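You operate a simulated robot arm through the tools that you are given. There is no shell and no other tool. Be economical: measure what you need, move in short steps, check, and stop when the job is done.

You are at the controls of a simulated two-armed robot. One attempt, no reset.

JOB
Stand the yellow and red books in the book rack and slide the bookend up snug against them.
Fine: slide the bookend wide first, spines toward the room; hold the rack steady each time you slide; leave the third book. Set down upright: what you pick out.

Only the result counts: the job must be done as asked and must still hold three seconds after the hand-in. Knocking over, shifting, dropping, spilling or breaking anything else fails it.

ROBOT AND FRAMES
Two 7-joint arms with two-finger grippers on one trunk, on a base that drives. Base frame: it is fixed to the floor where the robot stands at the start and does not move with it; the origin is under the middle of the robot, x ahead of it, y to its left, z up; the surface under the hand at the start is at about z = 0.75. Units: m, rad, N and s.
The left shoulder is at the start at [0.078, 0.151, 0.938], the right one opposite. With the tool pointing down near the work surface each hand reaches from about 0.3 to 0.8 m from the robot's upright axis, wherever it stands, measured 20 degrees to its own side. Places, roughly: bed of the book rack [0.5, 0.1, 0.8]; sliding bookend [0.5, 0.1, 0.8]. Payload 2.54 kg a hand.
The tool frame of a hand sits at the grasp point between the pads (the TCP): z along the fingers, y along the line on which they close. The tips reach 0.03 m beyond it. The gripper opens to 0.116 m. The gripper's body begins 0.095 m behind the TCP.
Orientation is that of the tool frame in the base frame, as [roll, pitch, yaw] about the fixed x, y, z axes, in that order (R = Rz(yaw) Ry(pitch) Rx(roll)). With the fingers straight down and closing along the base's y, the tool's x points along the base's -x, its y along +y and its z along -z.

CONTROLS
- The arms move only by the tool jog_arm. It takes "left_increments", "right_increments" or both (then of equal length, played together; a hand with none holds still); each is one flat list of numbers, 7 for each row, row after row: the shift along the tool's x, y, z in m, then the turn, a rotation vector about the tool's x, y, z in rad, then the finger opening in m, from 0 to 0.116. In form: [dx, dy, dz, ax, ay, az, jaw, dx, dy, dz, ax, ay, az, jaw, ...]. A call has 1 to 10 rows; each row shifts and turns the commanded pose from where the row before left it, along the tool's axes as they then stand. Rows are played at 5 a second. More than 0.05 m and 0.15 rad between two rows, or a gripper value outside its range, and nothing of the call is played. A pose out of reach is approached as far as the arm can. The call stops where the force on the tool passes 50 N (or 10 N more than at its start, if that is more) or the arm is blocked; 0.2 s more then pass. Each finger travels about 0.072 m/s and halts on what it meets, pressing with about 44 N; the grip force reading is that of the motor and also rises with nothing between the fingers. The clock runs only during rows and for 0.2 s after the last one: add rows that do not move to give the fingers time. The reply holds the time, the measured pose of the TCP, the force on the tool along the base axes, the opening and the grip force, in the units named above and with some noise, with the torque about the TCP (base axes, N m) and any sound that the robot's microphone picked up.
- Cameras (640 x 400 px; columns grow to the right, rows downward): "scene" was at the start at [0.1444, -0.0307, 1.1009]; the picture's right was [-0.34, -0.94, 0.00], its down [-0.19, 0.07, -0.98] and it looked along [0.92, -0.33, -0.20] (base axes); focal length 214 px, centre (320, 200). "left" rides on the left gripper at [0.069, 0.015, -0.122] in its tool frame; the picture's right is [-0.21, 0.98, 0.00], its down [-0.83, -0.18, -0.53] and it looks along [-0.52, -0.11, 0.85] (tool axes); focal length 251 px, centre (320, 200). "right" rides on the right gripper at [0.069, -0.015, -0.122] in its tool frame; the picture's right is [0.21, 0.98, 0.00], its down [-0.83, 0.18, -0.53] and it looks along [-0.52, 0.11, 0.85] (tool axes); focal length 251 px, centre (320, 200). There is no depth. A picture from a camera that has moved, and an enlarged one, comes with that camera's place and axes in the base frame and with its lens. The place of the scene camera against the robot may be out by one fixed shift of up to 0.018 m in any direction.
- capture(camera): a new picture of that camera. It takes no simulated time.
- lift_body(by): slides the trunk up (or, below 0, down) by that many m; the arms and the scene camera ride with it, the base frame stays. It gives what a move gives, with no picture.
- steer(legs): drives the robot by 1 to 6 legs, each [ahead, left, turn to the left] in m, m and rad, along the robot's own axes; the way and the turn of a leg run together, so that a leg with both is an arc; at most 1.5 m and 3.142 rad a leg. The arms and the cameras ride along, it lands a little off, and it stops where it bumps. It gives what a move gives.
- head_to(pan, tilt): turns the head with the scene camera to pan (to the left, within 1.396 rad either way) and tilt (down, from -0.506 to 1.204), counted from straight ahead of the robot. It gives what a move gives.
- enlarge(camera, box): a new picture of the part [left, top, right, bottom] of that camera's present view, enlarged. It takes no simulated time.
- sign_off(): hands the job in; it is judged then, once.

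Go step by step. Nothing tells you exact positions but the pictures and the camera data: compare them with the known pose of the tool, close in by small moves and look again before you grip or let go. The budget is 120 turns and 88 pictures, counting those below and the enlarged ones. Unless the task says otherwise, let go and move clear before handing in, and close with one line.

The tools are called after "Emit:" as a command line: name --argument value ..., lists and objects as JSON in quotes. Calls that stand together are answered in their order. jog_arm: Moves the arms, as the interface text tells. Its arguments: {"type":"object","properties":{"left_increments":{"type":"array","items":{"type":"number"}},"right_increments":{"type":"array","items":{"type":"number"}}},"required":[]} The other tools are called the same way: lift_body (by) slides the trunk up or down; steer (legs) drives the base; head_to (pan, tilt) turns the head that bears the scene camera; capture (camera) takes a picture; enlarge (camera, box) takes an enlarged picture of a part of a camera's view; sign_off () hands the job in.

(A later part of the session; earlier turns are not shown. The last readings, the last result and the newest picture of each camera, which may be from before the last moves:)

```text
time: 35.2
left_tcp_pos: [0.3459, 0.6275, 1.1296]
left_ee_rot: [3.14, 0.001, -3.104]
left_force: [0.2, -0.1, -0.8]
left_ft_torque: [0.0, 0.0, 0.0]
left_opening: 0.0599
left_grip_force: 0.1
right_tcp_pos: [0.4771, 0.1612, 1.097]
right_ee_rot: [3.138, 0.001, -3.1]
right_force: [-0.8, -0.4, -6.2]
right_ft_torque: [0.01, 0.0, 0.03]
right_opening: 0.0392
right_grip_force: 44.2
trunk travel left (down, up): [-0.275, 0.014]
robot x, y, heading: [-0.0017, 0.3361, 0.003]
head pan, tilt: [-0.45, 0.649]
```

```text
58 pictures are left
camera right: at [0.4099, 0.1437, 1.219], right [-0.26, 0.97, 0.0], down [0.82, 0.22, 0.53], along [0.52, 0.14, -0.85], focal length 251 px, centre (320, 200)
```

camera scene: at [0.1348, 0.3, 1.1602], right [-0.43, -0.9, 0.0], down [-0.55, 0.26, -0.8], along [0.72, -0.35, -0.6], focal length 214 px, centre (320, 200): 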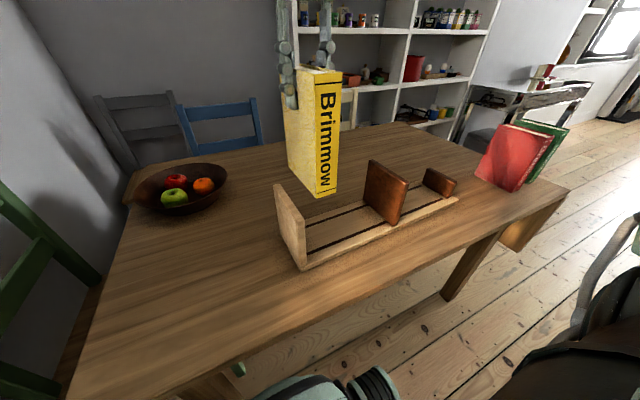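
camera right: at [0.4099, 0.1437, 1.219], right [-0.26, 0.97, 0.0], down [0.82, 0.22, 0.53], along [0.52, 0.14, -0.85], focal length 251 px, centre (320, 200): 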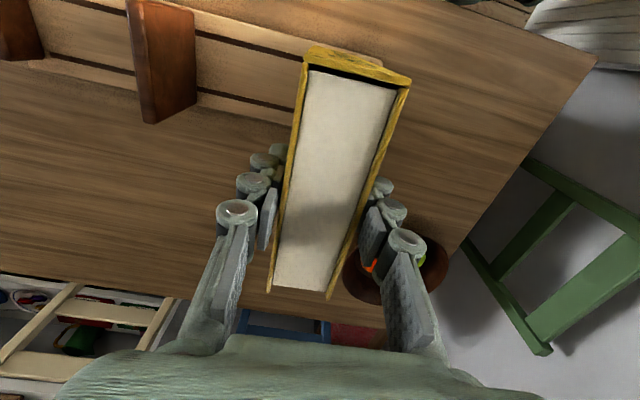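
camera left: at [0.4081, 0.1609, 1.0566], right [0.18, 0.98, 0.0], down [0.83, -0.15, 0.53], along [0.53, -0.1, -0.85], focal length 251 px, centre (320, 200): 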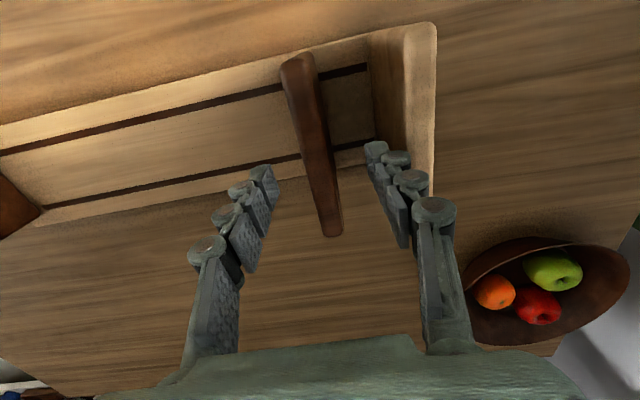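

Lowering partway, with the book bottom just below the panel tops, and checking the side gaps.

Emit:
jog_arm --right_increments '[0, 0, 0.03, 0, 0, 0, 0, 0, 0, 0.03, 0, 0, 0, 0, 0, 0, 0.03, 0, 0, 0, 0]'

Emit:
enlarge --camera "scene" --box '[220, 60, 480, 280]'

```text
time: 36.0
left_tcp_pos: [0.3463, 0.6281, 1.1283]
left_ee_rot: [-3.14, 0.001, -3.106]
left_force: [-0.1, 0.3, -0.5]
left_ft_torque: [-0.01, 0.05, 0.0]
left_opening: 0.0599
left_grip_force: 0.0
right_tcp_pos: [0.4783, 0.1598, 1.0029]
right_ee_rot: [3.141, 0.0, -3.099]
right_force: [0.9, -0.2, -5.9]
right_ft_torque: [-0.01, -0.02, 0.0]
right_opening: 0.0393
right_grip_force: 44.3
trunk travel left (down, up): [-0.275, 0.014]
robot x, y, heading: [0.0028, 0.3355, 0.002]
head pan, tilt: [-0.45, 0.649]
```

```text
1.82 times, centred on (350, 170) of scene
camera zoom: at [0.135, 0.2998, 1.1602], right [-0.43, -0.9, 0.0], down [-0.55, 0.26, -0.8], along [0.72, -0.35, -0.61], focal length 390 px, centre (266, 254)
```

zoom: 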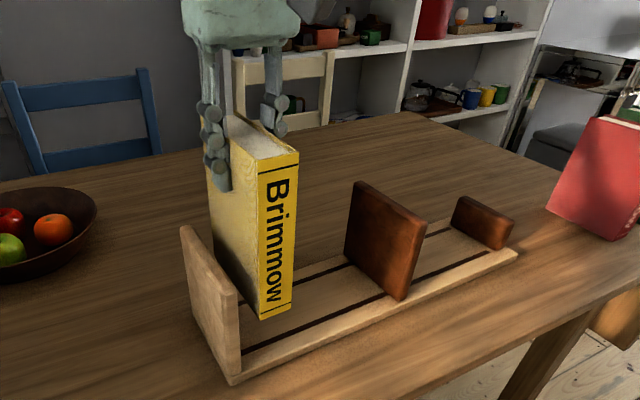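

The book is inside the gap with room on both sides. Continuing down in small steps.

Emit:
jog_arm --right_increments '[0, 0, 0.03, 0, 0, 0, 0, 0, 0, 0.025, 0, 0, 0, 0, 0, 0, 0.01, 0, 0, 0, 0]'

Emit:
enlarge --camera "scene" --box '[220, 60, 480, 280]'

```text
time: 36.8
left_tcp_pos: [0.3466, 0.6284, 1.1281]
left_ee_rot: [-3.141, 0.0, -3.107]
left_force: [-0.6, -0.5, -0.9]
left_ft_torque: [-0.01, 0.05, -0.05]
left_opening: 0.0599
left_grip_force: 0.1
right_tcp_pos: [0.4799, 0.161, 0.9365]
right_ee_rot: [3.14, 0.0, -3.1]
right_force: [0.6, 0.0, -5.9]
right_ft_torque: [-0.01, 0.02, 0.02]
right_opening: 0.0391
right_grip_force: 44.0
trunk travel left (down, up): [-0.275, 0.014]
robot x, y, heading: [-0.0021, 0.3369, 0.0]
head pan, tilt: [-0.45, 0.649]
```

```text
1.82 times, centred on (350, 170) of scene
camera zoom: at [0.1349, 0.2999, 1.1602], right [-0.43, -0.9, 0.0], down [-0.55, 0.26, -0.8], along [0.72, -0.35, -0.61], focal length 390 px, centre (266, 254)
```

zoom: 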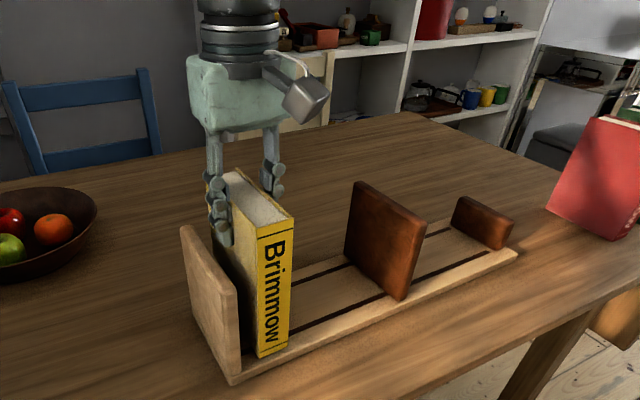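

Emit:
jog_arm --right_increments '[0, 0, 0.003, 0, 0, 0, 0, 0, 0, 0.003, 0, 0, 0, 0]'

```text
time: 37.4
left_tcp_pos: [0.3457, 0.6269, 1.1291]
left_ee_rot: [-3.142, 0.0, -3.105]
left_force: [0.3, -0.1, -0.6]
left_ft_torque: [-0.02, 0.04, 0.0]
left_opening: 0.0599
left_grip_force: 0.0
right_tcp_pos: [0.4779, 0.1615, 0.9323]
right_ee_rot: [3.141, -0.001, -3.098]
right_force: [0.3, 1.2, -5.7]
right_ft_torque: [-0.01, -0.01, 0.02]
right_opening: 0.0391
right_grip_force: 44.1
trunk travel left (down, up): [-0.275, 0.014]
robot x, y, heading: [-0.002, 0.3371, 0.004]
head pan, tilt: [-0.45, 0.649]
```

Emit:
jog_arm --right_increments '[0, 0, 0.003, 0, 0, 0, 0, 0, 0, 0, 0, 0, 0, 0]'

```text
time: 38.0
left_tcp_pos: [0.3462, 0.6275, 1.1285]
left_ee_rot: [3.141, 0.001, -3.106]
left_force: [0.4, 0.5, -0.1]
left_ft_torque: [-0.04, -0.01, -0.02]
left_opening: 0.0603
left_grip_force: 0.1
right_tcp_pos: [0.4777, 0.1623, 0.9287]
right_ee_rot: [3.138, 0.0, -3.101]
right_force: [0.3, -0.2, -6.4]
right_ft_torque: [0.03, 0.01, -0.01]
right_opening: 0.0393
right_grip_force: 44.0
trunk travel left (down, up): [-0.275, 0.014]
robot x, y, heading: [-0.0017, 0.3374, 0.002]
head pan, tilt: [-0.45, 0.649]
```

Emit:
jog_arm --right_increments '[0, 0, 0.002, 0, 0, 0, 0, 0, 0, 0.002, 0, 0, 0, 0]'

Emit:
enlarge --camera "scene" --box '[260, 180, 400, 280]'

```text
time: 38.6
left_tcp_pos: [0.3441, 0.628, 1.1299]
left_ee_rot: [-3.14, 0.002, -3.106]
left_force: [-0.1, 0.0, 1.4]
left_ft_torque: [0.01, -0.01, 0.0]
left_opening: 0.0601
left_grip_force: 0.2
right_tcp_pos: [0.4769, 0.1621, 0.9283]
right_ee_rot: [3.139, 0.005, -3.098]
right_force: [0.9, -0.6, 16.7]
right_ft_torque: [-0.06, 1.19, 0.08]
right_opening: 0.0392
right_grip_force: 44.0
trunk travel left (down, up): [-0.275, 0.014]
robot x, y, heading: [-0.002, 0.3369, -0.0]
head pan, tilt: [-0.45, 0.649]
```

```text
4.00 times, centred on (330, 230) of scene
camera zoom: at [0.1335, 0.3003, 1.1609], right [-0.43, -0.9, 0.0], down [-0.54, 0.26, -0.8], along [0.72, -0.35, -0.6], focal length 858 px, centre (280, 80)
```

zoom: 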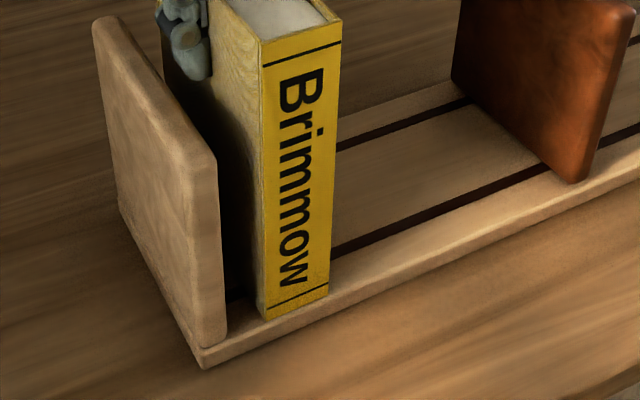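

The book is resting on the bed. Easing off slightly, opening just a little and lifting clear.

Emit:
jog_arm --right_increments '[0, 0, -0.002, 0, 0, 0, 0.0, 0, 0, 0, 0, 0, 0, 0.05, 0, 0, 0, 0, 0, 0, 0.05, 0, 0, -0.01, 0, 0, 0, 0.05, 0, 0, -0.03, 0, 0, 0, 0.05, 0, 0, -0.03, 0, 0, 0, 0.05, 0, 0, -0.04, 0, 0, 0, 0.05]'

Emit:
capture --camera "scene"

Emit:
capture --camera "right"

```text
time: 40.2
left_tcp_pos: [0.3453, 0.628, 1.1295]
left_ee_rot: [-3.139, -0.001, -3.103]
left_force: [0.4, -0.6, 0.4]
left_ft_torque: [-0.01, -0.01, -0.03]
left_opening: 0.0601
left_grip_force: 0.0
right_tcp_pos: [0.4773, 0.1616, 1.0393]
right_ee_rot: [3.14, -0.001, -3.1]
right_force: [-0.3, 0.1, -0.5]
right_ft_torque: [0.0, -0.01, 0.01]
right_opening: 0.0501
right_grip_force: 0.0
trunk travel left (down, up): [-0.275, 0.014]
robot x, y, heading: [0.0024, 0.3332, 0.001]
head pan, tilt: [-0.45, 0.649]
```

```text
54 pictures are left
camera scene: at [0.134, 0.3003, 1.1603], right [-0.43, -0.9, 0.0], down [-0.54, 0.26, -0.8], along [0.72, -0.35, -0.6], focal length 214 px, centre (320, 200)
```

scene: 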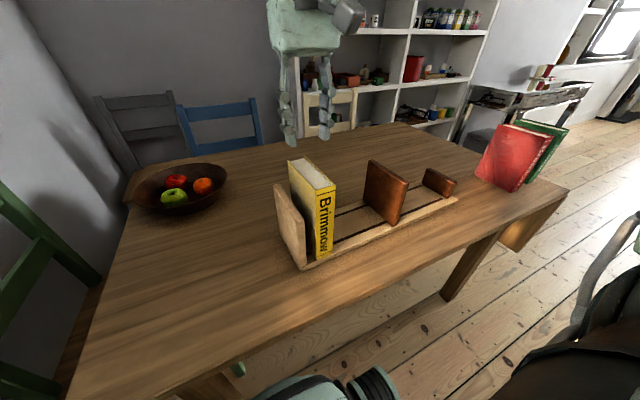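

```text
53 pictures are left
camera right: at [0.4102, 0.1442, 1.1611], right [-0.26, 0.97, 0.0], down [0.82, 0.22, 0.53], along [0.52, 0.14, -0.85], focal length 251 px, centre (320, 200)
```

right: 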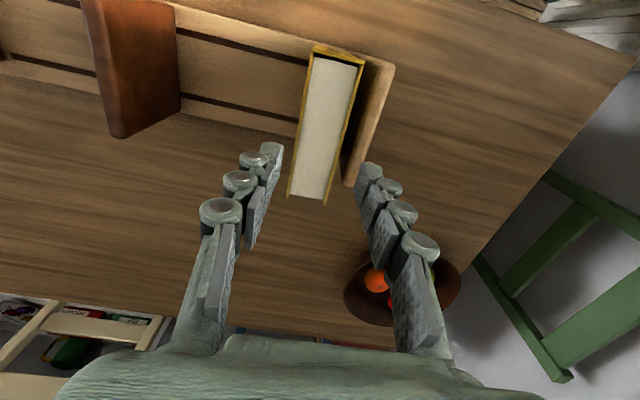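

Yellow stands upright in the rack. Driving back right to fetch the red book.

Emit:
jog_arm --right_increments '[0, 0, -0.03, 0, 0, 0, 0.06, 0, 0, -0.03, 0, 0, 0, 0.08]'

Emit:
steer --legs '[[0, -0.337, 0]]'

Emit:
jog_arm --right_increments '[0.004, -0.045, 0, 0, 0, 0, 0.08, 0.004, -0.045, 0, 0, 0, 0, 0.08, 0.004, -0.045, 0, 0, 0, 0, 0.08, 0.004, -0.045, 0, 0, 0, 0, 0.08, 0.004, -0.045, 0, 0, 0, 0, 0.08, 0.004, -0.045, 0, 0, 0, 0, 0.08, 0.004, -0.045, 0, 0, 0, 0, 0.08, 0.004, -0.035, 0, 0, 0, 0, 0.08]'

Emit:
capture --camera "right"

```text
time: 40.8
left_tcp_pos: [0.3455, 0.6275, 1.1295]
left_ee_rot: [-3.142, -0.001, -3.105]
left_force: [0.2, -0.3, -0.4]
left_ft_torque: [0.05, 0.0, 0.01]
left_opening: 0.0599
left_grip_force: 0.0
right_tcp_pos: [0.4767, 0.1629, 1.0976]
right_ee_rot: [3.14, -0.001, -3.099]
right_force: [-0.1, -0.5, -0.6]
right_ft_torque: [0.0, 0.04, -0.02]
right_opening: 0.0801
right_grip_force: 0.0
trunk travel left (down, up): [-0.275, 0.014]
robot x, y, heading: [0.0022, 0.3362, 0.002]
head pan, tilt: [-0.45, 0.649]
```

```text
time: 44.6
left_tcp_pos: [0.3466, 0.2869, 1.1297]
left_ee_rot: [3.141, -0.001, -3.105]
left_force: [-0.7, 0.7, 0.6]
left_ft_torque: [-0.05, -0.03, -0.01]
left_opening: 0.06
left_grip_force: 0.0
right_tcp_pos: [0.4766, -0.178, 1.0967]
right_ee_rot: [3.14, 0.001, -3.1]
right_force: [0.1, 0.0, -0.1]
right_ft_torque: [-0.01, 0.0, 0.0]
right_opening: 0.08
right_grip_force: 0.0
trunk travel left (down, up): [-0.275, 0.014]
robot x, y, heading: [-0.0009, -0.0052, -0.004]
head pan, tilt: [-0.45, 0.649]
```

```text
time: 46.4
left_tcp_pos: [0.345, 0.2882, 1.1288]
left_ee_rot: [-3.14, 0.001, -3.105]
left_force: [-0.6, 0.1, -0.1]
left_ft_torque: [-0.01, -0.04, 0.0]
left_opening: 0.06
left_grip_force: 0.0
right_tcp_pos: [0.4518, -0.5032, 1.086]
right_ee_rot: [3.141, 0.003, -3.106]
right_force: [0.0, 0.9, 0.2]
right_ft_torque: [-0.02, -0.01, 0.03]
right_opening: 0.08
right_grip_force: 0.0
right hand out of reach, approached as far as the arm can: row 8
trunk travel left (down, up): [-0.275, 0.014]
robot x, y, heading: [-0.0014, -0.0024, -0.0]
head pan, tilt: [-0.45, 0.649]
```

```text
52 pictures are left
camera right: at [0.3832, -0.5196, 1.2087], right [-0.25, 0.97, 0.0], down [0.82, 0.21, 0.54], along [0.52, 0.13, -0.84], focal length 251 px, centre (320, 200)
```

right: 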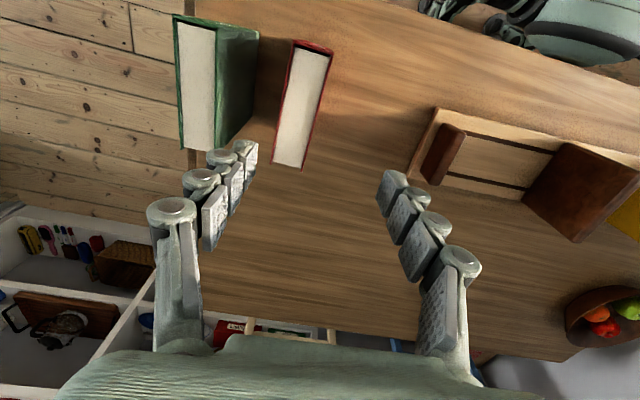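

Red top centre ≈ (0.453, -0.526), ~3.8 cm thick. It's at the reach edge, so I shift the base right a bit (hand pulled back first).

Emit:
jog_arm --right_increments '[0, 0.04, 0, 0, 0, 0, 0.08, 0, 0.04, 0, 0, 0, 0, 0.08, 0, 0.03, 0, 0, 0, 0, 0.08]'

Emit:
steer --legs '[[0, -0.13, 0]]'

```text
time: 47.2
left_tcp_pos: [0.345, 0.2887, 1.1278]
left_ee_rot: [-3.14, 0.001, -3.106]
left_force: [0.1, 0.2, 0.2]
left_ft_torque: [0.01, 0.01, -0.02]
left_opening: 0.0601
left_grip_force: 0.1
right_tcp_pos: [0.4486, -0.3941, 1.0851]
right_ee_rot: [3.14, 0.0, -3.102]
right_force: [0.3, -0.1, -0.5]
right_ft_torque: [-0.02, 0.0, 0.03]
right_opening: 0.0802
right_grip_force: 0.1
trunk travel left (down, up): [-0.275, 0.014]
robot x, y, heading: [-0.0027, -0.001, 0.001]
head pan, tilt: [-0.45, 0.649]
```

```text
time: 49.1
left_tcp_pos: [0.3468, 0.1552, 1.1293]
left_ee_rot: [3.141, 0.0, -3.108]
left_force: [-0.3, 0.0, 0.6]
left_ft_torque: [-0.02, -0.04, 0.01]
left_opening: 0.0602
left_grip_force: 0.1
right_tcp_pos: [0.449, -0.5272, 1.0842]
right_ee_rot: [3.14, 0.0, -3.103]
right_force: [-0.9, 0.2, -0.3]
right_ft_torque: [0.0, 0.02, 0.01]
right_opening: 0.08
right_grip_force: 0.1
trunk travel left (down, up): [-0.275, 0.014]
robot x, y, heading: [-0.0016, -0.1326, -0.001]
head pan, tilt: [-0.45, 0.649]
```

Emit:
jog_arm --right_increments '[-0.004, 0.001, 0.028, 0, 0, 0.045, 0.08, 0, 0, 0.028, 0, 0, 0, 0.08, 0, 0, 0.028, 0, 0, 0, 0.08, 0, 0, 0.025, 0, 0, 0, 0.08, 0, 0, 0, 0, 0, 0, 0.08]'

Emit:
capture --camera "right"

```text
time: 50.3
left_tcp_pos: [0.3457, 0.1563, 1.1288]
left_ee_rot: [-3.141, 0.0, -3.107]
left_force: [0.4, 0.1, -0.2]
left_ft_torque: [-0.02, 0.01, -0.01]
left_opening: 0.0597
left_grip_force: 0.1
right_tcp_pos: [0.4523, -0.5246, 0.9762]
right_ee_rot: [3.14, -0.001, 3.135]
right_force: [-1.3, -0.2, -0.6]
right_ft_torque: [0.03, -0.01, -0.01]
right_opening: 0.0797
right_grip_force: 0.1
trunk travel left (down, up): [-0.275, 0.014]
robot x, y, heading: [-0.0004, -0.1348, -0.001]
head pan, tilt: [-0.45, 0.649]
```

```text
51 pictures are left
camera right: at [0.3842, -0.54, 1.0981], right [-0.21, 0.98, 0.0], down [0.83, 0.18, 0.53], along [0.52, 0.11, -0.85], focal length 251 px, centre (320, 200)
```

right: 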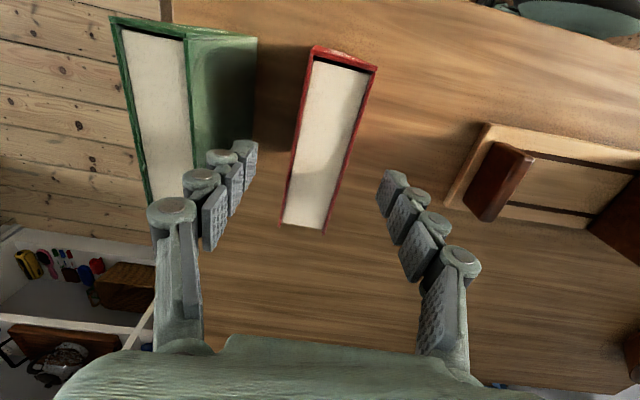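

Well centred on red with matching yaw. Descending and gripping.

Emit:
jog_arm --right_increments '[0, -0.001, 0.025, 0, 0, 0, 0.08, 0, 0, 0.025, 0, 0, 0, 0.08, 0, 0, 0.015, 0, 0, 0, 0.08, 0, 0, 0, 0, 0, 0, 0.08, 0, 0, 0, 0, 0, 0, 0.03, 0, 0, 0, 0, 0, 0, 0.03, 0, 0, 0, 0, 0, 0, 0.0, 0, 0, 0, 0, 0, 0, 0.0]'

Emit:
jog_arm --right_increments '[0, 0, -0.02, 0, 0, 0, 0.0, 0, 0, -0.04, 0, 0, 0, 0.0, 0, 0, -0.04, 0, 0, 0, 0.0, 0, 0, -0.04, 0, 0, 0, 0.0, 0, 0, -0.04, 0, 0, 0, 0.0]'

Emit:
capture --camera "right"

```text
time: 52.1
left_tcp_pos: [0.3455, 0.1556, 1.129]
left_ee_rot: [-3.14, 0.0, -3.108]
left_force: [0.3, -0.5, -0.1]
left_ft_torque: [0.0, -0.04, 0.06]
left_opening: 0.0602
left_grip_force: 0.1
right_tcp_pos: [0.4526, -0.5256, 0.9131]
right_ee_rot: [3.139, 0.0, 3.136]
right_force: [-0.5, -0.8, 0.1]
right_ft_torque: [-0.02, -0.11, -0.01]
right_opening: 0.0391
right_grip_force: 44.2
trunk travel left (down, up): [-0.275, 0.014]
robot x, y, heading: [0.002, -0.1346, 0.0]
head pan, tilt: [-0.45, 0.649]
```

```text
time: 53.3
left_tcp_pos: [0.3475, 0.1545, 1.1278]
left_ee_rot: [-3.14, 0.001, -3.106]
left_force: [0.1, 0.6, -0.1]
left_ft_torque: [-0.02, -0.04, -0.01]
left_opening: 0.0599
left_grip_force: 0.1
right_tcp_pos: [0.4542, -0.5252, 1.0924]
right_ee_rot: [3.14, 0.001, 3.136]
right_force: [0.1, -0.1, -5.6]
right_ft_torque: [0.0, -0.01, 0.01]
right_opening: 0.0392
right_grip_force: 43.6
trunk travel left (down, up): [-0.275, 0.014]
robot x, y, heading: [0.0019, -0.1313, -0.003]
head pan, tilt: [-0.45, 0.649]
```

```text
50 pictures are left
camera right: at [0.3853, -0.5405, 1.2154], right [-0.21, 0.98, 0.0], down [0.83, 0.18, 0.53], along [0.52, 0.11, -0.85], focal length 251 px, centre (320, 200)
```

right: 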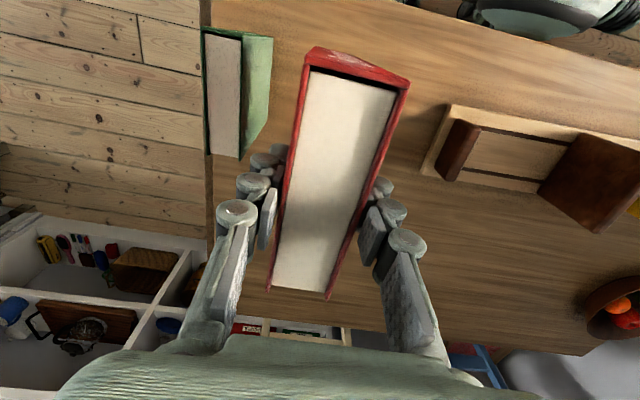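

Red is held. Raising, aligning yaw with the rack, moving it left, then driving left.

Emit:
jog_arm --right_increments '[0, 0.01, -0.02, 0, 0, -0.045, 0, 0, 0.04, 0, 0, 0, 0, 0, 0, 0.04, 0, 0, 0, 0, 0, 0, 0.04, 0, 0, 0, 0, 0, 0, 0.04, 0, 0, 0, 0, 0]'

Emit:
steer --legs '[[0, 0.41, 0]]'

Emit:
capture --camera "scene"

```text
time: 54.5
left_tcp_pos: [0.3468, 0.1561, 1.1281]
left_ee_rot: [-3.14, -0.001, -3.106]
left_force: [-0.2, 0.3, 0.1]
left_ft_torque: [0.01, -0.01, 0.0]
left_opening: 0.0597
left_grip_force: 0.1
right_tcp_pos: [0.4463, -0.356, 1.1104]
right_ee_rot: [-3.14, -0.001, -3.104]
right_force: [-0.3, 0.5, -5.2]
right_ft_torque: [-0.03, 0.0, 0.04]
right_opening: 0.0393
right_grip_force: 43.9
trunk travel left (down, up): [-0.275, 0.014]
robot x, y, heading: [-0.0005, -0.1347, -0.002]
head pan, tilt: [-0.45, 0.649]
```

```text
time: 59.0
left_tcp_pos: [0.3462, 0.5645, 1.1298]
left_ee_rot: [-3.14, 0.0, -3.107]
left_force: [-0.4, -0.4, 0.7]
left_ft_torque: [0.01, 0.02, -0.02]
left_opening: 0.0598
left_grip_force: 0.0
right_tcp_pos: [0.4468, 0.0518, 1.111]
right_ee_rot: [3.141, -0.001, -3.1]
right_force: [-0.6, 0.7, -6.0]
right_ft_torque: [-0.03, 0.02, -0.02]
right_opening: 0.0389
right_grip_force: 44.2
trunk travel left (down, up): [-0.275, 0.014]
robot x, y, heading: [-0.0044, 0.2757, 0.002]
head pan, tilt: [-0.45, 0.649]
```

```text
49 pictures are left
camera scene: at [0.1351, 0.237, 1.1602], right [-0.44, -0.9, 0.0], down [-0.54, 0.26, -0.8], along [0.72, -0.35, -0.6], focal length 214 px, centre (320, 200)
```

scene: 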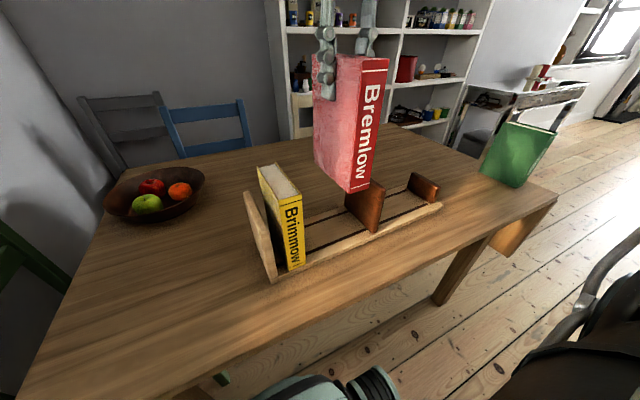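

Moving red to x≈0.479, y≈0.095 and lowering partway.

Emit:
jog_arm --right_increments '[-0.0168, 0.0209, 0, 0, 0, 0, 0, -0.0168, 0.0209, 0, 0, 0, 0, 0, 0, 0, 0.035, 0, 0, 0, 0, 0, 0, 0.035, 0, 0, 0, 0]'

Emit:
enlarge --camera "scene" --box '[220, 60, 460, 290]'

Emit:
capture --camera "right"

```text
time: 60.0
left_tcp_pos: [0.3474, 0.5642, 1.1287]
left_ee_rot: [-3.141, -0.002, -3.105]
left_force: [-0.4, -1.3, 0.5]
left_ft_torque: [0.03, 0.04, 0.01]
left_opening: 0.0601
left_grip_force: 0.2
right_tcp_pos: [0.4796, 0.0948, 1.0384]
right_ee_rot: [3.14, -0.001, -3.102]
right_force: [0.4, 0.0, -7.1]
right_ft_torque: [0.01, -0.02, 0.01]
right_opening: 0.0393
right_grip_force: 43.7
trunk travel left (down, up): [-0.275, 0.014]
robot x, y, heading: [0.0012, 0.2748, 0.005]
head pan, tilt: [-0.45, 0.649]
```

```text
1.74 times, centred on (340, 175) of scene
camera zoom: at [0.1355, 0.2368, 1.1602], right [-0.44, -0.9, 0.0], down [-0.54, 0.26, -0.8], along [0.72, -0.35, -0.61], focal length 373 px, centre (285, 244)
```

zoom: 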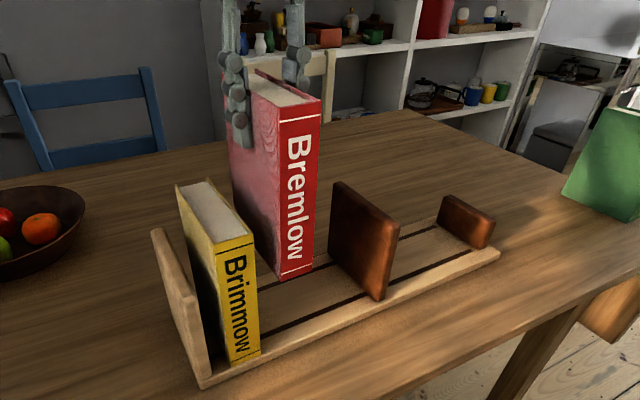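

```text
47 pictures are left
camera right: at [0.4117, 0.0768, 1.1619], right [-0.25, 0.97, 0.0], down [0.82, 0.21, 0.53], along [0.52, 0.14, -0.85], focal length 251 px, centre (320, 200)
```

right: 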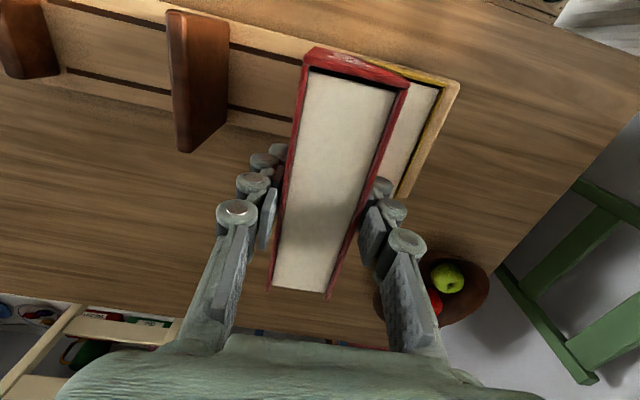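

Clear on both sides. Lowering to the bed.

Emit:
jog_arm --right_increments '[0, 0, 0.035, 0, 0, 0, 0, 0, 0, 0.035, 0, 0, 0, 0, 0, 0, 0.025, 0, 0, 0, 0, 0, 0, 0.006, 0, 0, 0, 0]'

Emit:
jog_arm --right_increments '[0, 0, 0.003, 0, 0, 0, 0, 0, 0, 0.002, 0, 0, 0, 0]'

```text
time: 61.0
left_tcp_pos: [0.347, 0.5642, 1.1289]
left_ee_rot: [3.141, 0.001, -3.107]
left_force: [0.5, 0.4, -0.2]
left_ft_torque: [0.0, 0.03, 0.01]
left_opening: 0.0598
left_grip_force: 0.1
right_tcp_pos: [0.4782, 0.0941, 0.9396]
right_ee_rot: [3.139, -0.001, -3.102]
right_force: [0.5, -0.1, -6.0]
right_ft_torque: [0.0, 0.0, -0.02]
right_opening: 0.0393
right_grip_force: 44.0
trunk travel left (down, up): [-0.275, 0.014]
robot x, y, heading: [-0.0025, 0.2722, 0.0]
head pan, tilt: [-0.45, 0.649]
```

```text
time: 61.6
left_tcp_pos: [0.3477, 0.5645, 1.1288]
left_ee_rot: [-3.141, 0.001, -3.106]
left_force: [0.0, 0.6, -0.4]
left_ft_torque: [0.02, 0.0, 0.0]
left_opening: 0.0602
left_grip_force: 0.1
right_tcp_pos: [0.4793, 0.0963, 0.9354]
right_ee_rot: [3.14, 0.0, -3.102]
right_force: [-0.4, 0.1, -6.1]
right_ft_torque: [0.03, 0.03, -0.03]
right_opening: 0.0392
right_grip_force: 43.8
trunk travel left (down, up): [-0.275, 0.014]
robot x, y, heading: [0.0002, 0.275, -0.002]
head pan, tilt: [-0.45, 0.649]
```

Emit:
jog_arm --right_increments '[0, 0, 0.003, 0, 0, 0, 0, 0, 0, 0.001, 0, 0, 0, 0]'

```text
time: 62.2
left_tcp_pos: [0.3467, 0.5643, 1.1294]
left_ee_rot: [-3.141, 0.001, -3.107]
left_force: [-0.5, -0.7, -0.6]
left_ft_torque: [0.0, -0.04, -0.01]
left_opening: 0.0602
left_grip_force: 0.1
right_tcp_pos: [0.4784, 0.0957, 0.9308]
right_ee_rot: [3.14, -0.001, -3.1]
right_force: [-0.5, -0.7, -6.6]
right_ft_torque: [0.04, 0.0, 0.01]
right_opening: 0.0394
right_grip_force: 44.3
trunk travel left (down, up): [-0.275, 0.014]
robot x, y, heading: [-0.0024, 0.2749, -0.004]
head pan, tilt: [-0.45, 0.649]
```

Emit:
jog_arm --right_increments '[0, 0, 0.001, 0, 0, 0, 0, 0, 0, 0.001, 0, 0, 0, 0]'

```text
time: 62.8
left_tcp_pos: [0.3469, 0.5644, 1.1301]
left_ee_rot: [3.14, 0.0, -3.106]
left_force: [0.1, -0.4, -0.4]
left_ft_torque: [-0.02, 0.02, -0.02]
left_opening: 0.0602
left_grip_force: 0.1
right_tcp_pos: [0.4785, 0.0952, 0.9291]
right_ee_rot: [3.141, 0.002, -3.102]
right_force: [1.1, 0.2, -4.9]
right_ft_torque: [-0.02, -0.01, 0.02]
right_opening: 0.0392
right_grip_force: 44.0
trunk travel left (down, up): [-0.275, 0.014]
robot x, y, heading: [0.0007, 0.2753, 0.002]
head pan, tilt: [-0.45, 0.649]
```

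Emit:
jog_arm --right_increments '[0, 0, 0.0015, 0, 0, 0, 0, 0, 0, 0.0005, 0, 0, 0, 0]'

```text
time: 63.4
left_tcp_pos: [0.3468, 0.5641, 1.1298]
left_ee_rot: [-3.141, 0.002, -3.108]
left_force: [0.3, 0.0, -0.8]
left_ft_torque: [0.03, -0.03, 0.05]
left_opening: 0.06
left_grip_force: 0.0
right_tcp_pos: [0.4777, 0.0941, 0.9279]
right_ee_rot: [3.14, 0.004, -3.103]
right_force: [0.9, -2.2, 9.9]
right_ft_torque: [-0.27, 0.87, 0.15]
right_opening: 0.0393
right_grip_force: 43.7
trunk travel left (down, up): [-0.275, 0.014]
robot x, y, heading: [0.0018, 0.2738, -0.006]
head pan, tilt: [-0.45, 0.649]
```

Red is on the bed. Easing off 1 mm, opening slightly, and lifting clear.

Emit:
jog_arm --right_increments '[0, 0, -0.001, 0, 0, 0, 0.0, 0, 0, 0, 0, 0, 0, 0.05, 0, 0, 0, 0, 0, 0, 0.05, 0, 0, -0.01, 0, 0, 0, 0.05, 0, 0, -0.03, 0, 0, 0, 0.05, 0, 0, -0.03, 0, 0, 0, 0.05, 0, 0, -0.04, 0, 0, 0, 0.05, 0, 0, -0.04, 0, 0, 0, 0.05]'

Emit:
capture --camera "scene"

Emit:
capture --camera "right"

```text
time: 65.2
left_tcp_pos: [0.3453, 0.5646, 1.129]
left_ee_rot: [-3.141, 0.0, -3.106]
left_force: [-0.2, -0.5, -0.5]
left_ft_torque: [0.02, -0.01, 0.0]
left_opening: 0.0599
left_grip_force: 0.1
right_tcp_pos: [0.4748, 0.0961, 1.0788]
right_ee_rot: [3.139, 0.0, -3.103]
right_force: [0.5, 0.1, 0.1]
right_ft_torque: [-0.02, -0.02, -0.03]
right_opening: 0.0501
right_grip_force: 0.0
trunk travel left (down, up): [-0.275, 0.014]
robot x, y, heading: [0.0002, 0.2716, 0.003]
head pan, tilt: [-0.45, 0.649]
```

```text
46 pictures are left
camera scene: at [0.1345, 0.2372, 1.1603], right [-0.44, -0.9, 0.0], down [-0.54, 0.26, -0.8], along [0.72, -0.35, -0.6], focal length 214 px, centre (320, 200)
```

scene: 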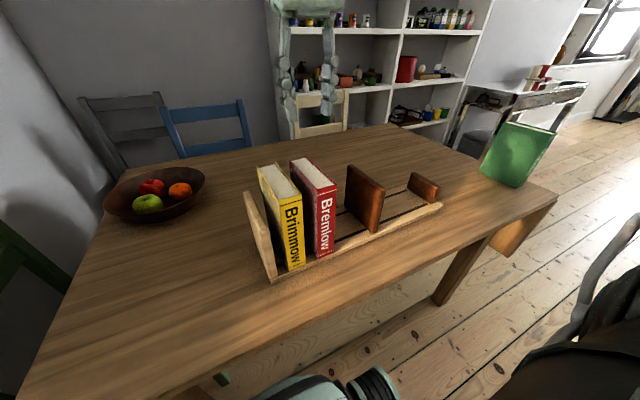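

```text
45 pictures are left
camera right: at [0.4087, 0.0773, 1.2018], right [-0.25, 0.97, 0.0], down [0.82, 0.21, 0.53], along [0.52, 0.14, -0.85], focal length 251 px, centre (320, 200)
```

right: 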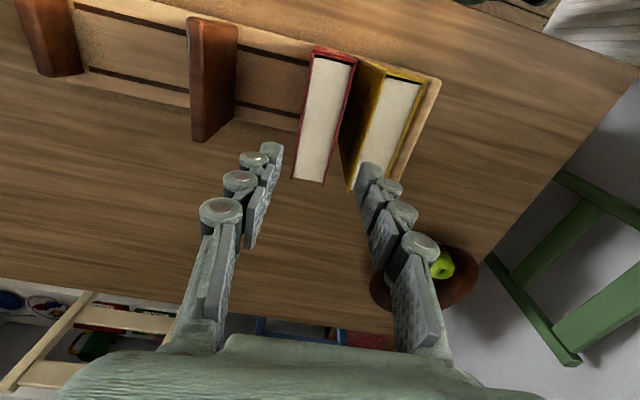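

Both books stand upright, spines toward the room. I'll drive back to the base start, lower the trunk, have the right hand hold the end stop again, and push the slider from its right side with the closed left fingers (tilted so the hand clears the books).

Emit:
steer --legs '[[0, -0.272, 0]]'

Emit:
lift_body --by -0.1

Emit:
head_to --pan -0.05 --tilt 0.75

Emit:
capture --camera "scene"

```text
time: 68.5
left_tcp_pos: [0.3465, 0.2924, 1.1295]
left_ee_rot: [-3.141, -0.001, -3.105]
left_force: [0.3, -0.2, 0.4]
left_ft_torque: [-0.01, 0.03, 0.01]
left_opening: 0.0599
left_grip_force: 0.1
right_tcp_pos: [0.4777, -0.179, 1.0789]
right_ee_rot: [3.139, 0.0, -3.1]
right_force: [0.2, 0.2, 0.3]
right_ft_torque: [0.02, -0.02, -0.01]
right_opening: 0.0499
right_grip_force: 0.2
trunk travel left (down, up): [-0.275, 0.014]
robot x, y, heading: [0.0015, -0.0026, 0.003]
head pan, tilt: [-0.45, 0.649]
```

```text
time: 69.8
left_tcp_pos: [0.3462, 0.2919, 1.0286]
left_ee_rot: [3.14, -0.001, -3.106]
left_force: [-0.2, 0.5, -0.4]
left_ft_torque: [-0.02, -0.02, -0.01]
left_opening: 0.06
left_grip_force: 0.0
right_tcp_pos: [0.4778, -0.1788, 0.9794]
right_ee_rot: [3.141, 0.0, -3.099]
right_force: [-1.4, 0.5, 0.4]
right_ft_torque: [-0.03, 0.02, 0.02]
right_opening: 0.0502
right_grip_force: 0.0
trunk travel left (down, up): [-0.175, 0.114]
robot x, y, heading: [-0.0026, 0.0021, -0.005]
head pan, tilt: [-0.45, 0.649]
```

```text
time: 70.7
left_tcp_pos: [0.3476, 0.2922, 1.0293]
left_ee_rot: [-3.139, 0.001, -3.106]
left_force: [-0.8, 0.1, -0.2]
left_ft_torque: [-0.01, 0.02, -0.02]
left_opening: 0.06
left_grip_force: 0.1
right_tcp_pos: [0.477, -0.1783, 0.9782]
right_ee_rot: [3.14, 0.0, -3.098]
right_force: [-0.7, 0.4, 0.1]
right_ft_torque: [-0.01, 0.02, 0.01]
right_opening: 0.05
right_grip_force: 0.0
trunk travel left (down, up): [-0.175, 0.114]
robot x, y, heading: [-0.0006, 0.0034, 0.001]
head pan, tilt: [-0.051, 0.75]
```

```text
44 pictures are left
camera scene: at [0.1393, -0.0026, 1.0517], right [-0.05, -1.0, 0.0], down [-0.68, 0.03, -0.73], along [0.73, -0.04, -0.68], focal length 214 px, centre (320, 200)
```

scene: 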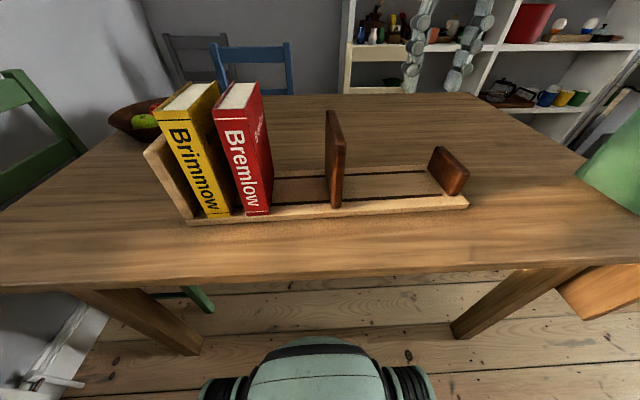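

Scene is intact. Right hand moves over the stop and partly down; left hand closes and moves over to the right side of the slider, staying high.

Emit:
jog_arm --right_increments '[-0.001, -0.032, 0, 0, 0, 0, 0.06, -0.001, -0.032, 0, 0, 0, 0, 0.06, -0.001, -0.0313, 0, 0, 0, 0, 0.06, 0, 0, 0.035, 0, 0, 0, 0.06, 0, 0, 0.035, 0, 0, 0, 0.06, 0, 0, 0.035, 0, 0, 0, 0.06, 0, 0, 0, 0, 0, 0, 0.06, 0, 0, 0, 0, 0, 0, 0.06, 0, 0, 0, 0, 0, 0, 0.06, 0, 0, 0, 0, 0, 0, 0.06]' --left_increments '[-0.0, 0, -0.01, 0, 0, 0, 0.0, -0.0135, -0.0424, -0.002, 0, 0, 0, 0.0, -0.0135, -0.0424, -0.002, 0, 0, 0, 0.0, -0.0135, -0.0424, -0.002, 0, 0, 0, 0.0, -0.0135, -0.0424, -0.002, 0, 0, 0, 0.0, -0.0135, -0.0424, -0.002, 0, 0, 0, 0.0, -0.0135, -0.0424, -0.002, 0, 0, 0, 0.0, -0.0135, -0.0424, -0.002, 0, 0, 0, 0.0, -0.0135, -0.0424, -0.002, 0, 0, 0, 0.0, -0.0135, -0.0424, -0.002, 0, 0, 0, 0.0]'

Emit:
capture --camera "right"

Emit:
capture --camera "left"

Emit:
capture --camera "scene"

```text
time: 72.8
left_tcp_pos: [0.481, -0.0862, 1.0572]
left_ee_rot: [-3.142, 0.0, -3.106]
left_force: [-0.5, 0.2, -0.5]
left_ft_torque: [0.0, -0.03, 0.03]
left_opening: 0.0001
left_grip_force: 28.6
right_tcp_pos: [0.4839, -0.2726, 0.8738]
right_ee_rot: [3.139, 0.0, -3.099]
right_force: [0.1, -0.2, -0.2]
right_ft_torque: [-0.03, -0.04, -0.02]
right_opening: 0.06
right_grip_force: 0.1
trunk travel left (down, up): [-0.175, 0.114]
robot x, y, heading: [-0.0029, -0.0003, 0.001]
head pan, tilt: [-0.051, 0.75]
```

```text
43 pictures are left
camera right: at [0.4155, -0.29, 0.9959], right [-0.25, 0.97, 0.0], down [0.82, 0.21, 0.53], along [0.52, 0.14, -0.85], focal length 251 px, centre (320, 200)
```

right: 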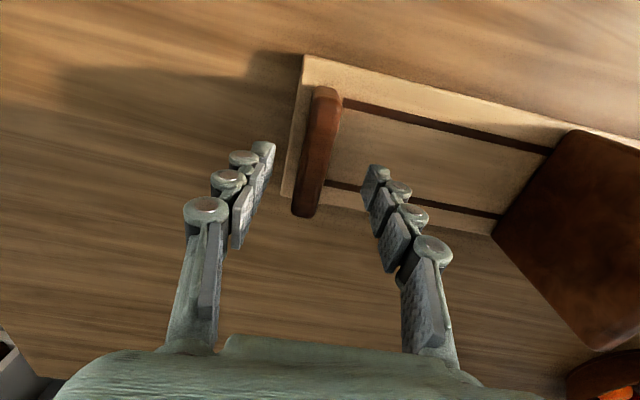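

```text
42 pictures are left
camera left: at [0.4107, -0.0733, 1.1796], right [0.18, 0.98, 0.0], down [0.83, -0.15, 0.53], along [0.53, -0.1, -0.85], focal length 251 px, centre (320, 200)
```

left: 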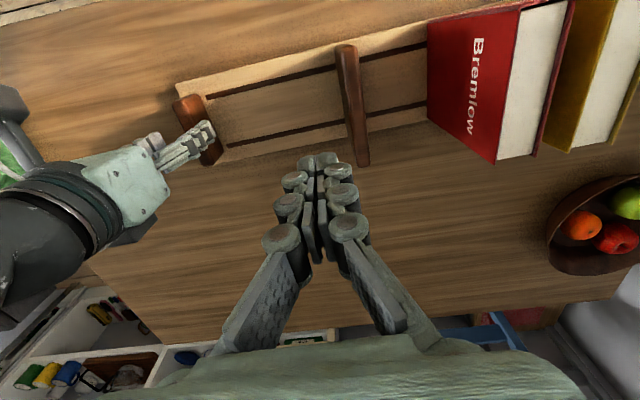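

```text
41 pictures are left
camera scene: at [0.1393, -0.003, 1.0517], right [-0.05, -1.0, 0.0], down [-0.68, 0.03, -0.73], along [0.73, -0.04, -0.68], focal length 214 px, centre (320, 200)
```

scene: 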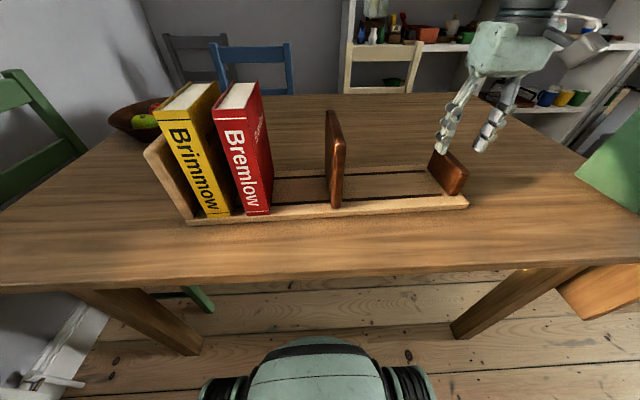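

The closed fingers splay outward toward the palm and could touch the red book. I'll turn the left hand 90° so its narrow side (26 mm) faces the books, and meanwhile grip the stop with the right hand.

Emit:
jog_arm --left_increments '[0, 0, 0, 0, 0, -0.1428, 0, 0, 0, 0, 0, 0, -0.1428, 0, 0, 0, 0, 0, 0, -0.1428, 0, 0, 0, 0, 0, 0, -0.1428, 0, 0, 0, 0, 0, 0, -0.1428, 0, 0, 0, 0, 0, 0, -0.1428, 0, 0, 0, 0, 0, 0, -0.1428, 0, 0, 0, 0, 0, 0, -0.1428, 0, 0, 0, 0, 0, 0, -0.1428, 0, 0, 0, 0, 0, 0, -0.1428, 0]'

Emit:
jog_arm --right_increments '[0, -0.001, 0.02, 0, 0, 0, 0.06, 0, 0, 0.02, 0, 0, 0, 0.06, 0, 0, 0.014, 0, 0, 0, 0.06, 0, 0, 0, 0, 0, 0, 0.06, 0, 0, 0, 0, 0, 0, 0.0, 0, 0, 0, 0, 0, 0, 0.0, 0, 0, 0, 0, 0, 0, 0.0]'

```text
time: 75.0
left_tcp_pos: [0.4825, -0.0852, 1.0576]
left_ee_rot: [3.141, 0.0, -1.675]
left_force: [-0.4, 0.7, -0.3]
left_ft_torque: [-0.02, -0.02, 0.0]
left_opening: 0.0
left_grip_force: 28.7
right_tcp_pos: [0.483, -0.2706, 0.8741]
right_ee_rot: [3.14, 0.002, -3.1]
right_force: [-0.1, -0.3, -0.3]
right_ft_torque: [-0.02, -0.02, 0.01]
right_opening: 0.0599
right_grip_force: 0.0
trunk travel left (down, up): [-0.175, 0.114]
robot x, y, heading: [-0.0011, 0.0028, -0.001]
head pan, tilt: [-0.051, 0.75]
```

```text
time: 76.7
left_tcp_pos: [0.4827, -0.0849, 1.057]
left_ee_rot: [-3.141, -0.001, -1.678]
left_force: [-0.1, 0.2, -0.1]
left_ft_torque: [0.0, -0.02, -0.01]
left_opening: 0.0001
left_grip_force: 28.6
right_tcp_pos: [0.4837, -0.2745, 0.8192]
right_ee_rot: [3.141, 0.0, -3.103]
right_force: [0.5, -8.8, 1.7]
right_ft_torque: [-0.45, 0.02, -0.39]
right_opening: 0.0217
right_grip_force: 44.0
trunk travel left (down, up): [-0.175, 0.114]
robot x, y, heading: [-0.0014, 0.0013, -0.003]
head pan, tilt: [-0.051, 0.75]
```

Rotation works and the stop is gripped. Finishing the last bit of turn, spreading the left fingers for two push points, and lowering partway beside the slider.

Emit:
jog_arm --left_increments '[0, 0, 0, 0, 0, -0.1428, 0.06, 0, 0, 0.04, 0, 0, 0, 0.06, 0, 0, 0.04, 0, 0, 0, 0.06, 0, 0, 0.04, 0, 0, 0, 0.06]'

Emit:
capture --camera "left"

Emit:
capture --camera "scene"

```text
time: 77.7
left_tcp_pos: [0.4834, -0.0841, 0.9369]
left_ee_rot: [-3.14, 0.002, -1.534]
left_force: [-0.5, 0.2, 0.4]
left_ft_torque: [0.0, 0.0, 0.0]
left_opening: 0.06
left_grip_force: 0.0
right_tcp_pos: [0.4826, -0.2729, 0.8186]
right_ee_rot: [3.139, 0.0, -3.1]
right_force: [1.4, -4.8, 0.1]
right_ft_torque: [-0.19, 0.07, -0.32]
right_opening: 0.0213
right_grip_force: 44.0
trunk travel left (down, up): [-0.175, 0.114]
robot x, y, heading: [-0.0012, 0.0035, 0.001]
head pan, tilt: [-0.051, 0.75]
```

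```text
40 pictures are left
camera left: at [0.4696, -0.1549, 1.0593], right [-0.98, 0.18, 0.0], down [0.15, 0.83, 0.53], along [0.1, 0.52, -0.85], focal length 251 px, centre (320, 200)
```

left: 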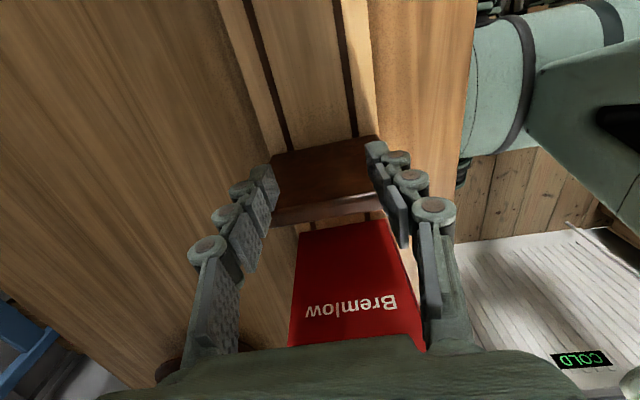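

```text
39 pictures are left
camera scene: at [0.1395, -0.0029, 1.0517], right [-0.05, -1.0, 0.0], down [-0.68, 0.03, -0.73], along [0.73, -0.04, -0.68], focal length 214 px, centre (320, 200)
```

scene: 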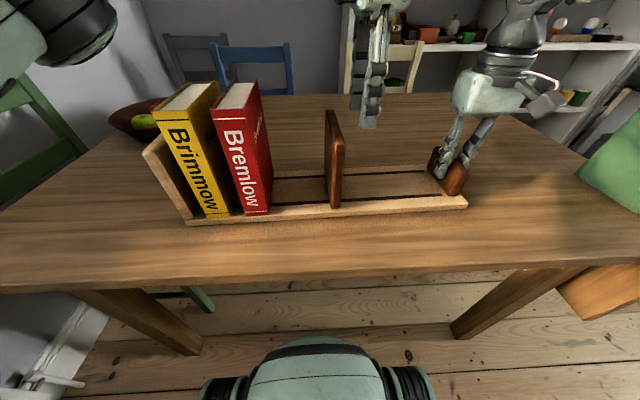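

Everything is lined up; slider's right face is about 2 cm ahead of the fingers. Lowering, then starting the push.

Emit:
jog_arm --left_increments '[0, 0, 0.03, 0, 0, 0, 0.06, 0, 0, 0.03, 0, 0, 0, 0.06, 0, 0, 0.03, 0, 0, 0, 0.06, -0.01, 0, 0, 0, 0, 0, 0.06, -0.01, 0, 0, 0, 0, 0, 0.06]' --right_increments '[0, 0, 0, 0, 0, 0, 0, 0, 0, 0, 0, 0, 0, 0, 0, 0, 0, 0, 0, 0, 0, 0, 0, 0, 0, 0, 0, 0, 0, 0, 0, 0, 0, 0, 0]'

Emit:
jog_arm --left_increments '[-0.01, 0, 0, 0, 0, 0, 0.06, -0.01, 0, 0, 0, 0, 0, 0.06, -0.01, 0, 0, 0, 0, 0, 0.06, -0.01, 0, 0, 0, 0, 0, 0.06]' --right_increments '[0, 0, 0, 0, 0, 0, 0, 0, 0, 0, 0, 0, 0, 0, 0, 0, 0, 0, 0, 0, 0, 0, 0, 0, 0, 0, 0, 0]'

Emit:
capture --camera "scene"

```text
time: 78.8
left_tcp_pos: [0.4803, -0.0659, 0.8466]
left_ee_rot: [-3.141, 0.0, -1.536]
left_force: [0.8, -0.2, -0.9]
left_ft_torque: [0.01, 0.03, 0.01]
left_opening: 0.0602
left_grip_force: 0.0
right_tcp_pos: [0.4843, -0.2739, 0.8178]
right_ee_rot: [3.141, 0.0, -3.099]
right_force: [0.4, -1.9, 0.1]
right_ft_torque: [-0.12, -0.1, -0.36]
right_opening: 0.0213
right_grip_force: 43.9
trunk travel left (down, up): [-0.175, 0.114]
robot x, y, heading: [0.0019, 0.0036, 0.0]
head pan, tilt: [-0.051, 0.75]
```

```text
time: 79.8
left_tcp_pos: [0.479, -0.0262, 0.8476]
left_ee_rot: [-3.138, -0.002, -1.536]
left_force: [-2.7, -7.2, 2.3]
left_ft_torque: [0.28, -0.18, -0.22]
left_opening: 0.0589
left_grip_force: 0.1
right_tcp_pos: [0.485, -0.2721, 0.8187]
right_ee_rot: [3.138, 0.0, -3.1]
right_force: [0.7, 10.4, -0.1]
right_ft_torque: [0.37, 0.06, -0.37]
right_opening: 0.0211
right_grip_force: 44.4
trunk travel left (down, up): [-0.175, 0.114]
robot x, y, heading: [-0.0012, 0.0015, 0.001]
head pan, tilt: [-0.051, 0.75]
```

```text
38 pictures are left
camera scene: at [0.1395, -0.0026, 1.0517], right [-0.05, -1.0, 0.0], down [-0.68, 0.03, -0.73], along [0.73, -0.04, -0.68], focal length 214 px, centre (320, 200)
```

scene: 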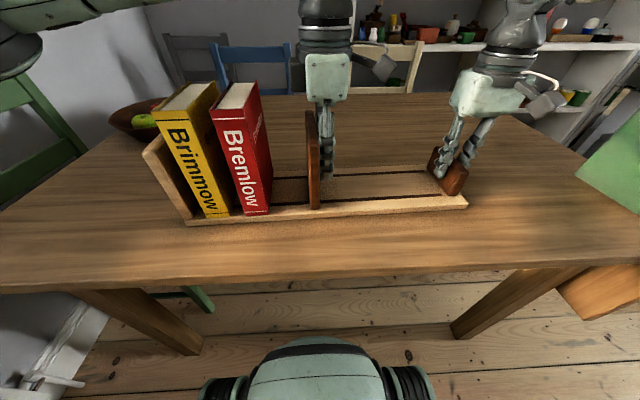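

The slider moves cleanly at ~8 N. The hand body sits slightly low relative to the book tops, so I back off, raise 3.5 cm, and continue up to just before the red book.

Emit:
jog_arm --left_increments '[0.006, 0, 0, 0, 0, 0, 0.06, 0, 0, -0.035, 0, 0, 0, 0.06, -0.012, 0, 0, 0, 0, 0, 0.06, -0.012, 0, 0, 0, 0, 0, 0.06, -0.012, 0, 0, 0, 0, 0, 0.06, -0.012, 0, 0, 0, 0, 0, 0.06, -0.012, 0, 0, 0, 0, 0, 0.06]' --right_increments '[0, 0, 0, 0, 0, 0, 0, 0, 0, 0, 0, 0, 0, 0, 0, 0, 0, 0, 0, 0, 0, 0, 0, 0, 0, 0, 0, 0, 0, 0, 0, 0, 0, 0, 0, 0, 0, 0, 0, 0, 0, 0, 0, 0, 0, 0, 0, 0, 0]'

Emit:
capture --camera "scene"

Emit:
capture --camera "left"

```text
time: 81.5
left_tcp_pos: [0.4774, 0.0276, 0.8821]
left_ee_rot: [-3.14, 0.0, -1.535]
left_force: [-1.9, -7.7, 1.4]
left_ft_torque: [-0.18, 0.1, -0.12]
left_opening: 0.0602
left_grip_force: 0.1
right_tcp_pos: [0.4847, -0.2739, 0.8187]
right_ee_rot: [3.141, -0.001, -3.1]
right_force: [0.7, 3.3, 0.3]
right_ft_torque: [0.07, 0.02, -0.25]
right_opening: 0.0212
right_grip_force: 43.5
trunk travel left (down, up): [-0.175, 0.114]
robot x, y, heading: [0.0013, 0.0026, -0.004]
head pan, tilt: [-0.051, 0.75]
```

```text
37 pictures are left
camera scene: at [0.1395, -0.003, 1.0516], right [-0.05, -1.0, 0.0], down [-0.68, 0.03, -0.73], along [0.73, -0.04, -0.68], focal length 214 px, centre (320, 200)
```

scene: 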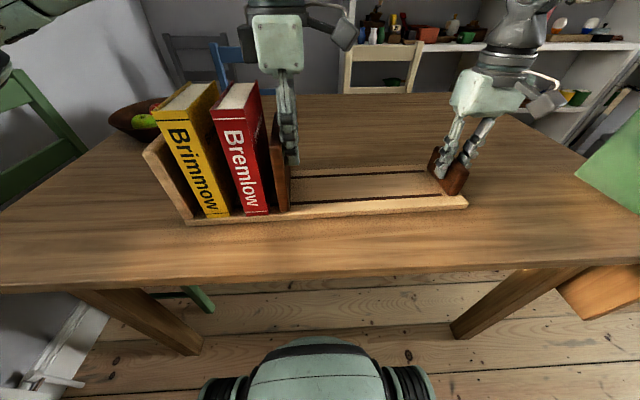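

```text
36 pictures are left
camera left: at [0.4633, -0.0426, 1.0044], right [-0.98, 0.18, 0.0], down [0.15, 0.83, 0.53], along [0.1, 0.53, -0.85], focal length 251 px, centre (320, 200)
```

left: 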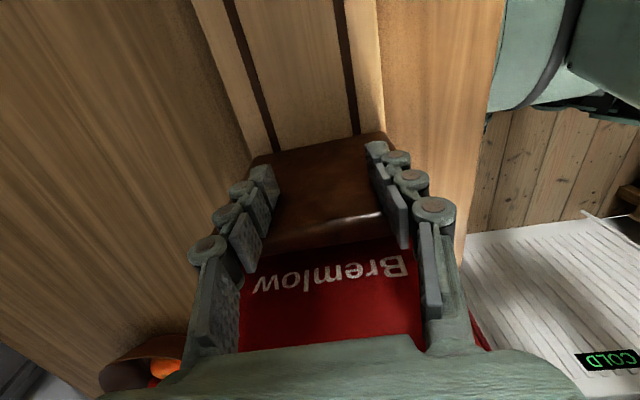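

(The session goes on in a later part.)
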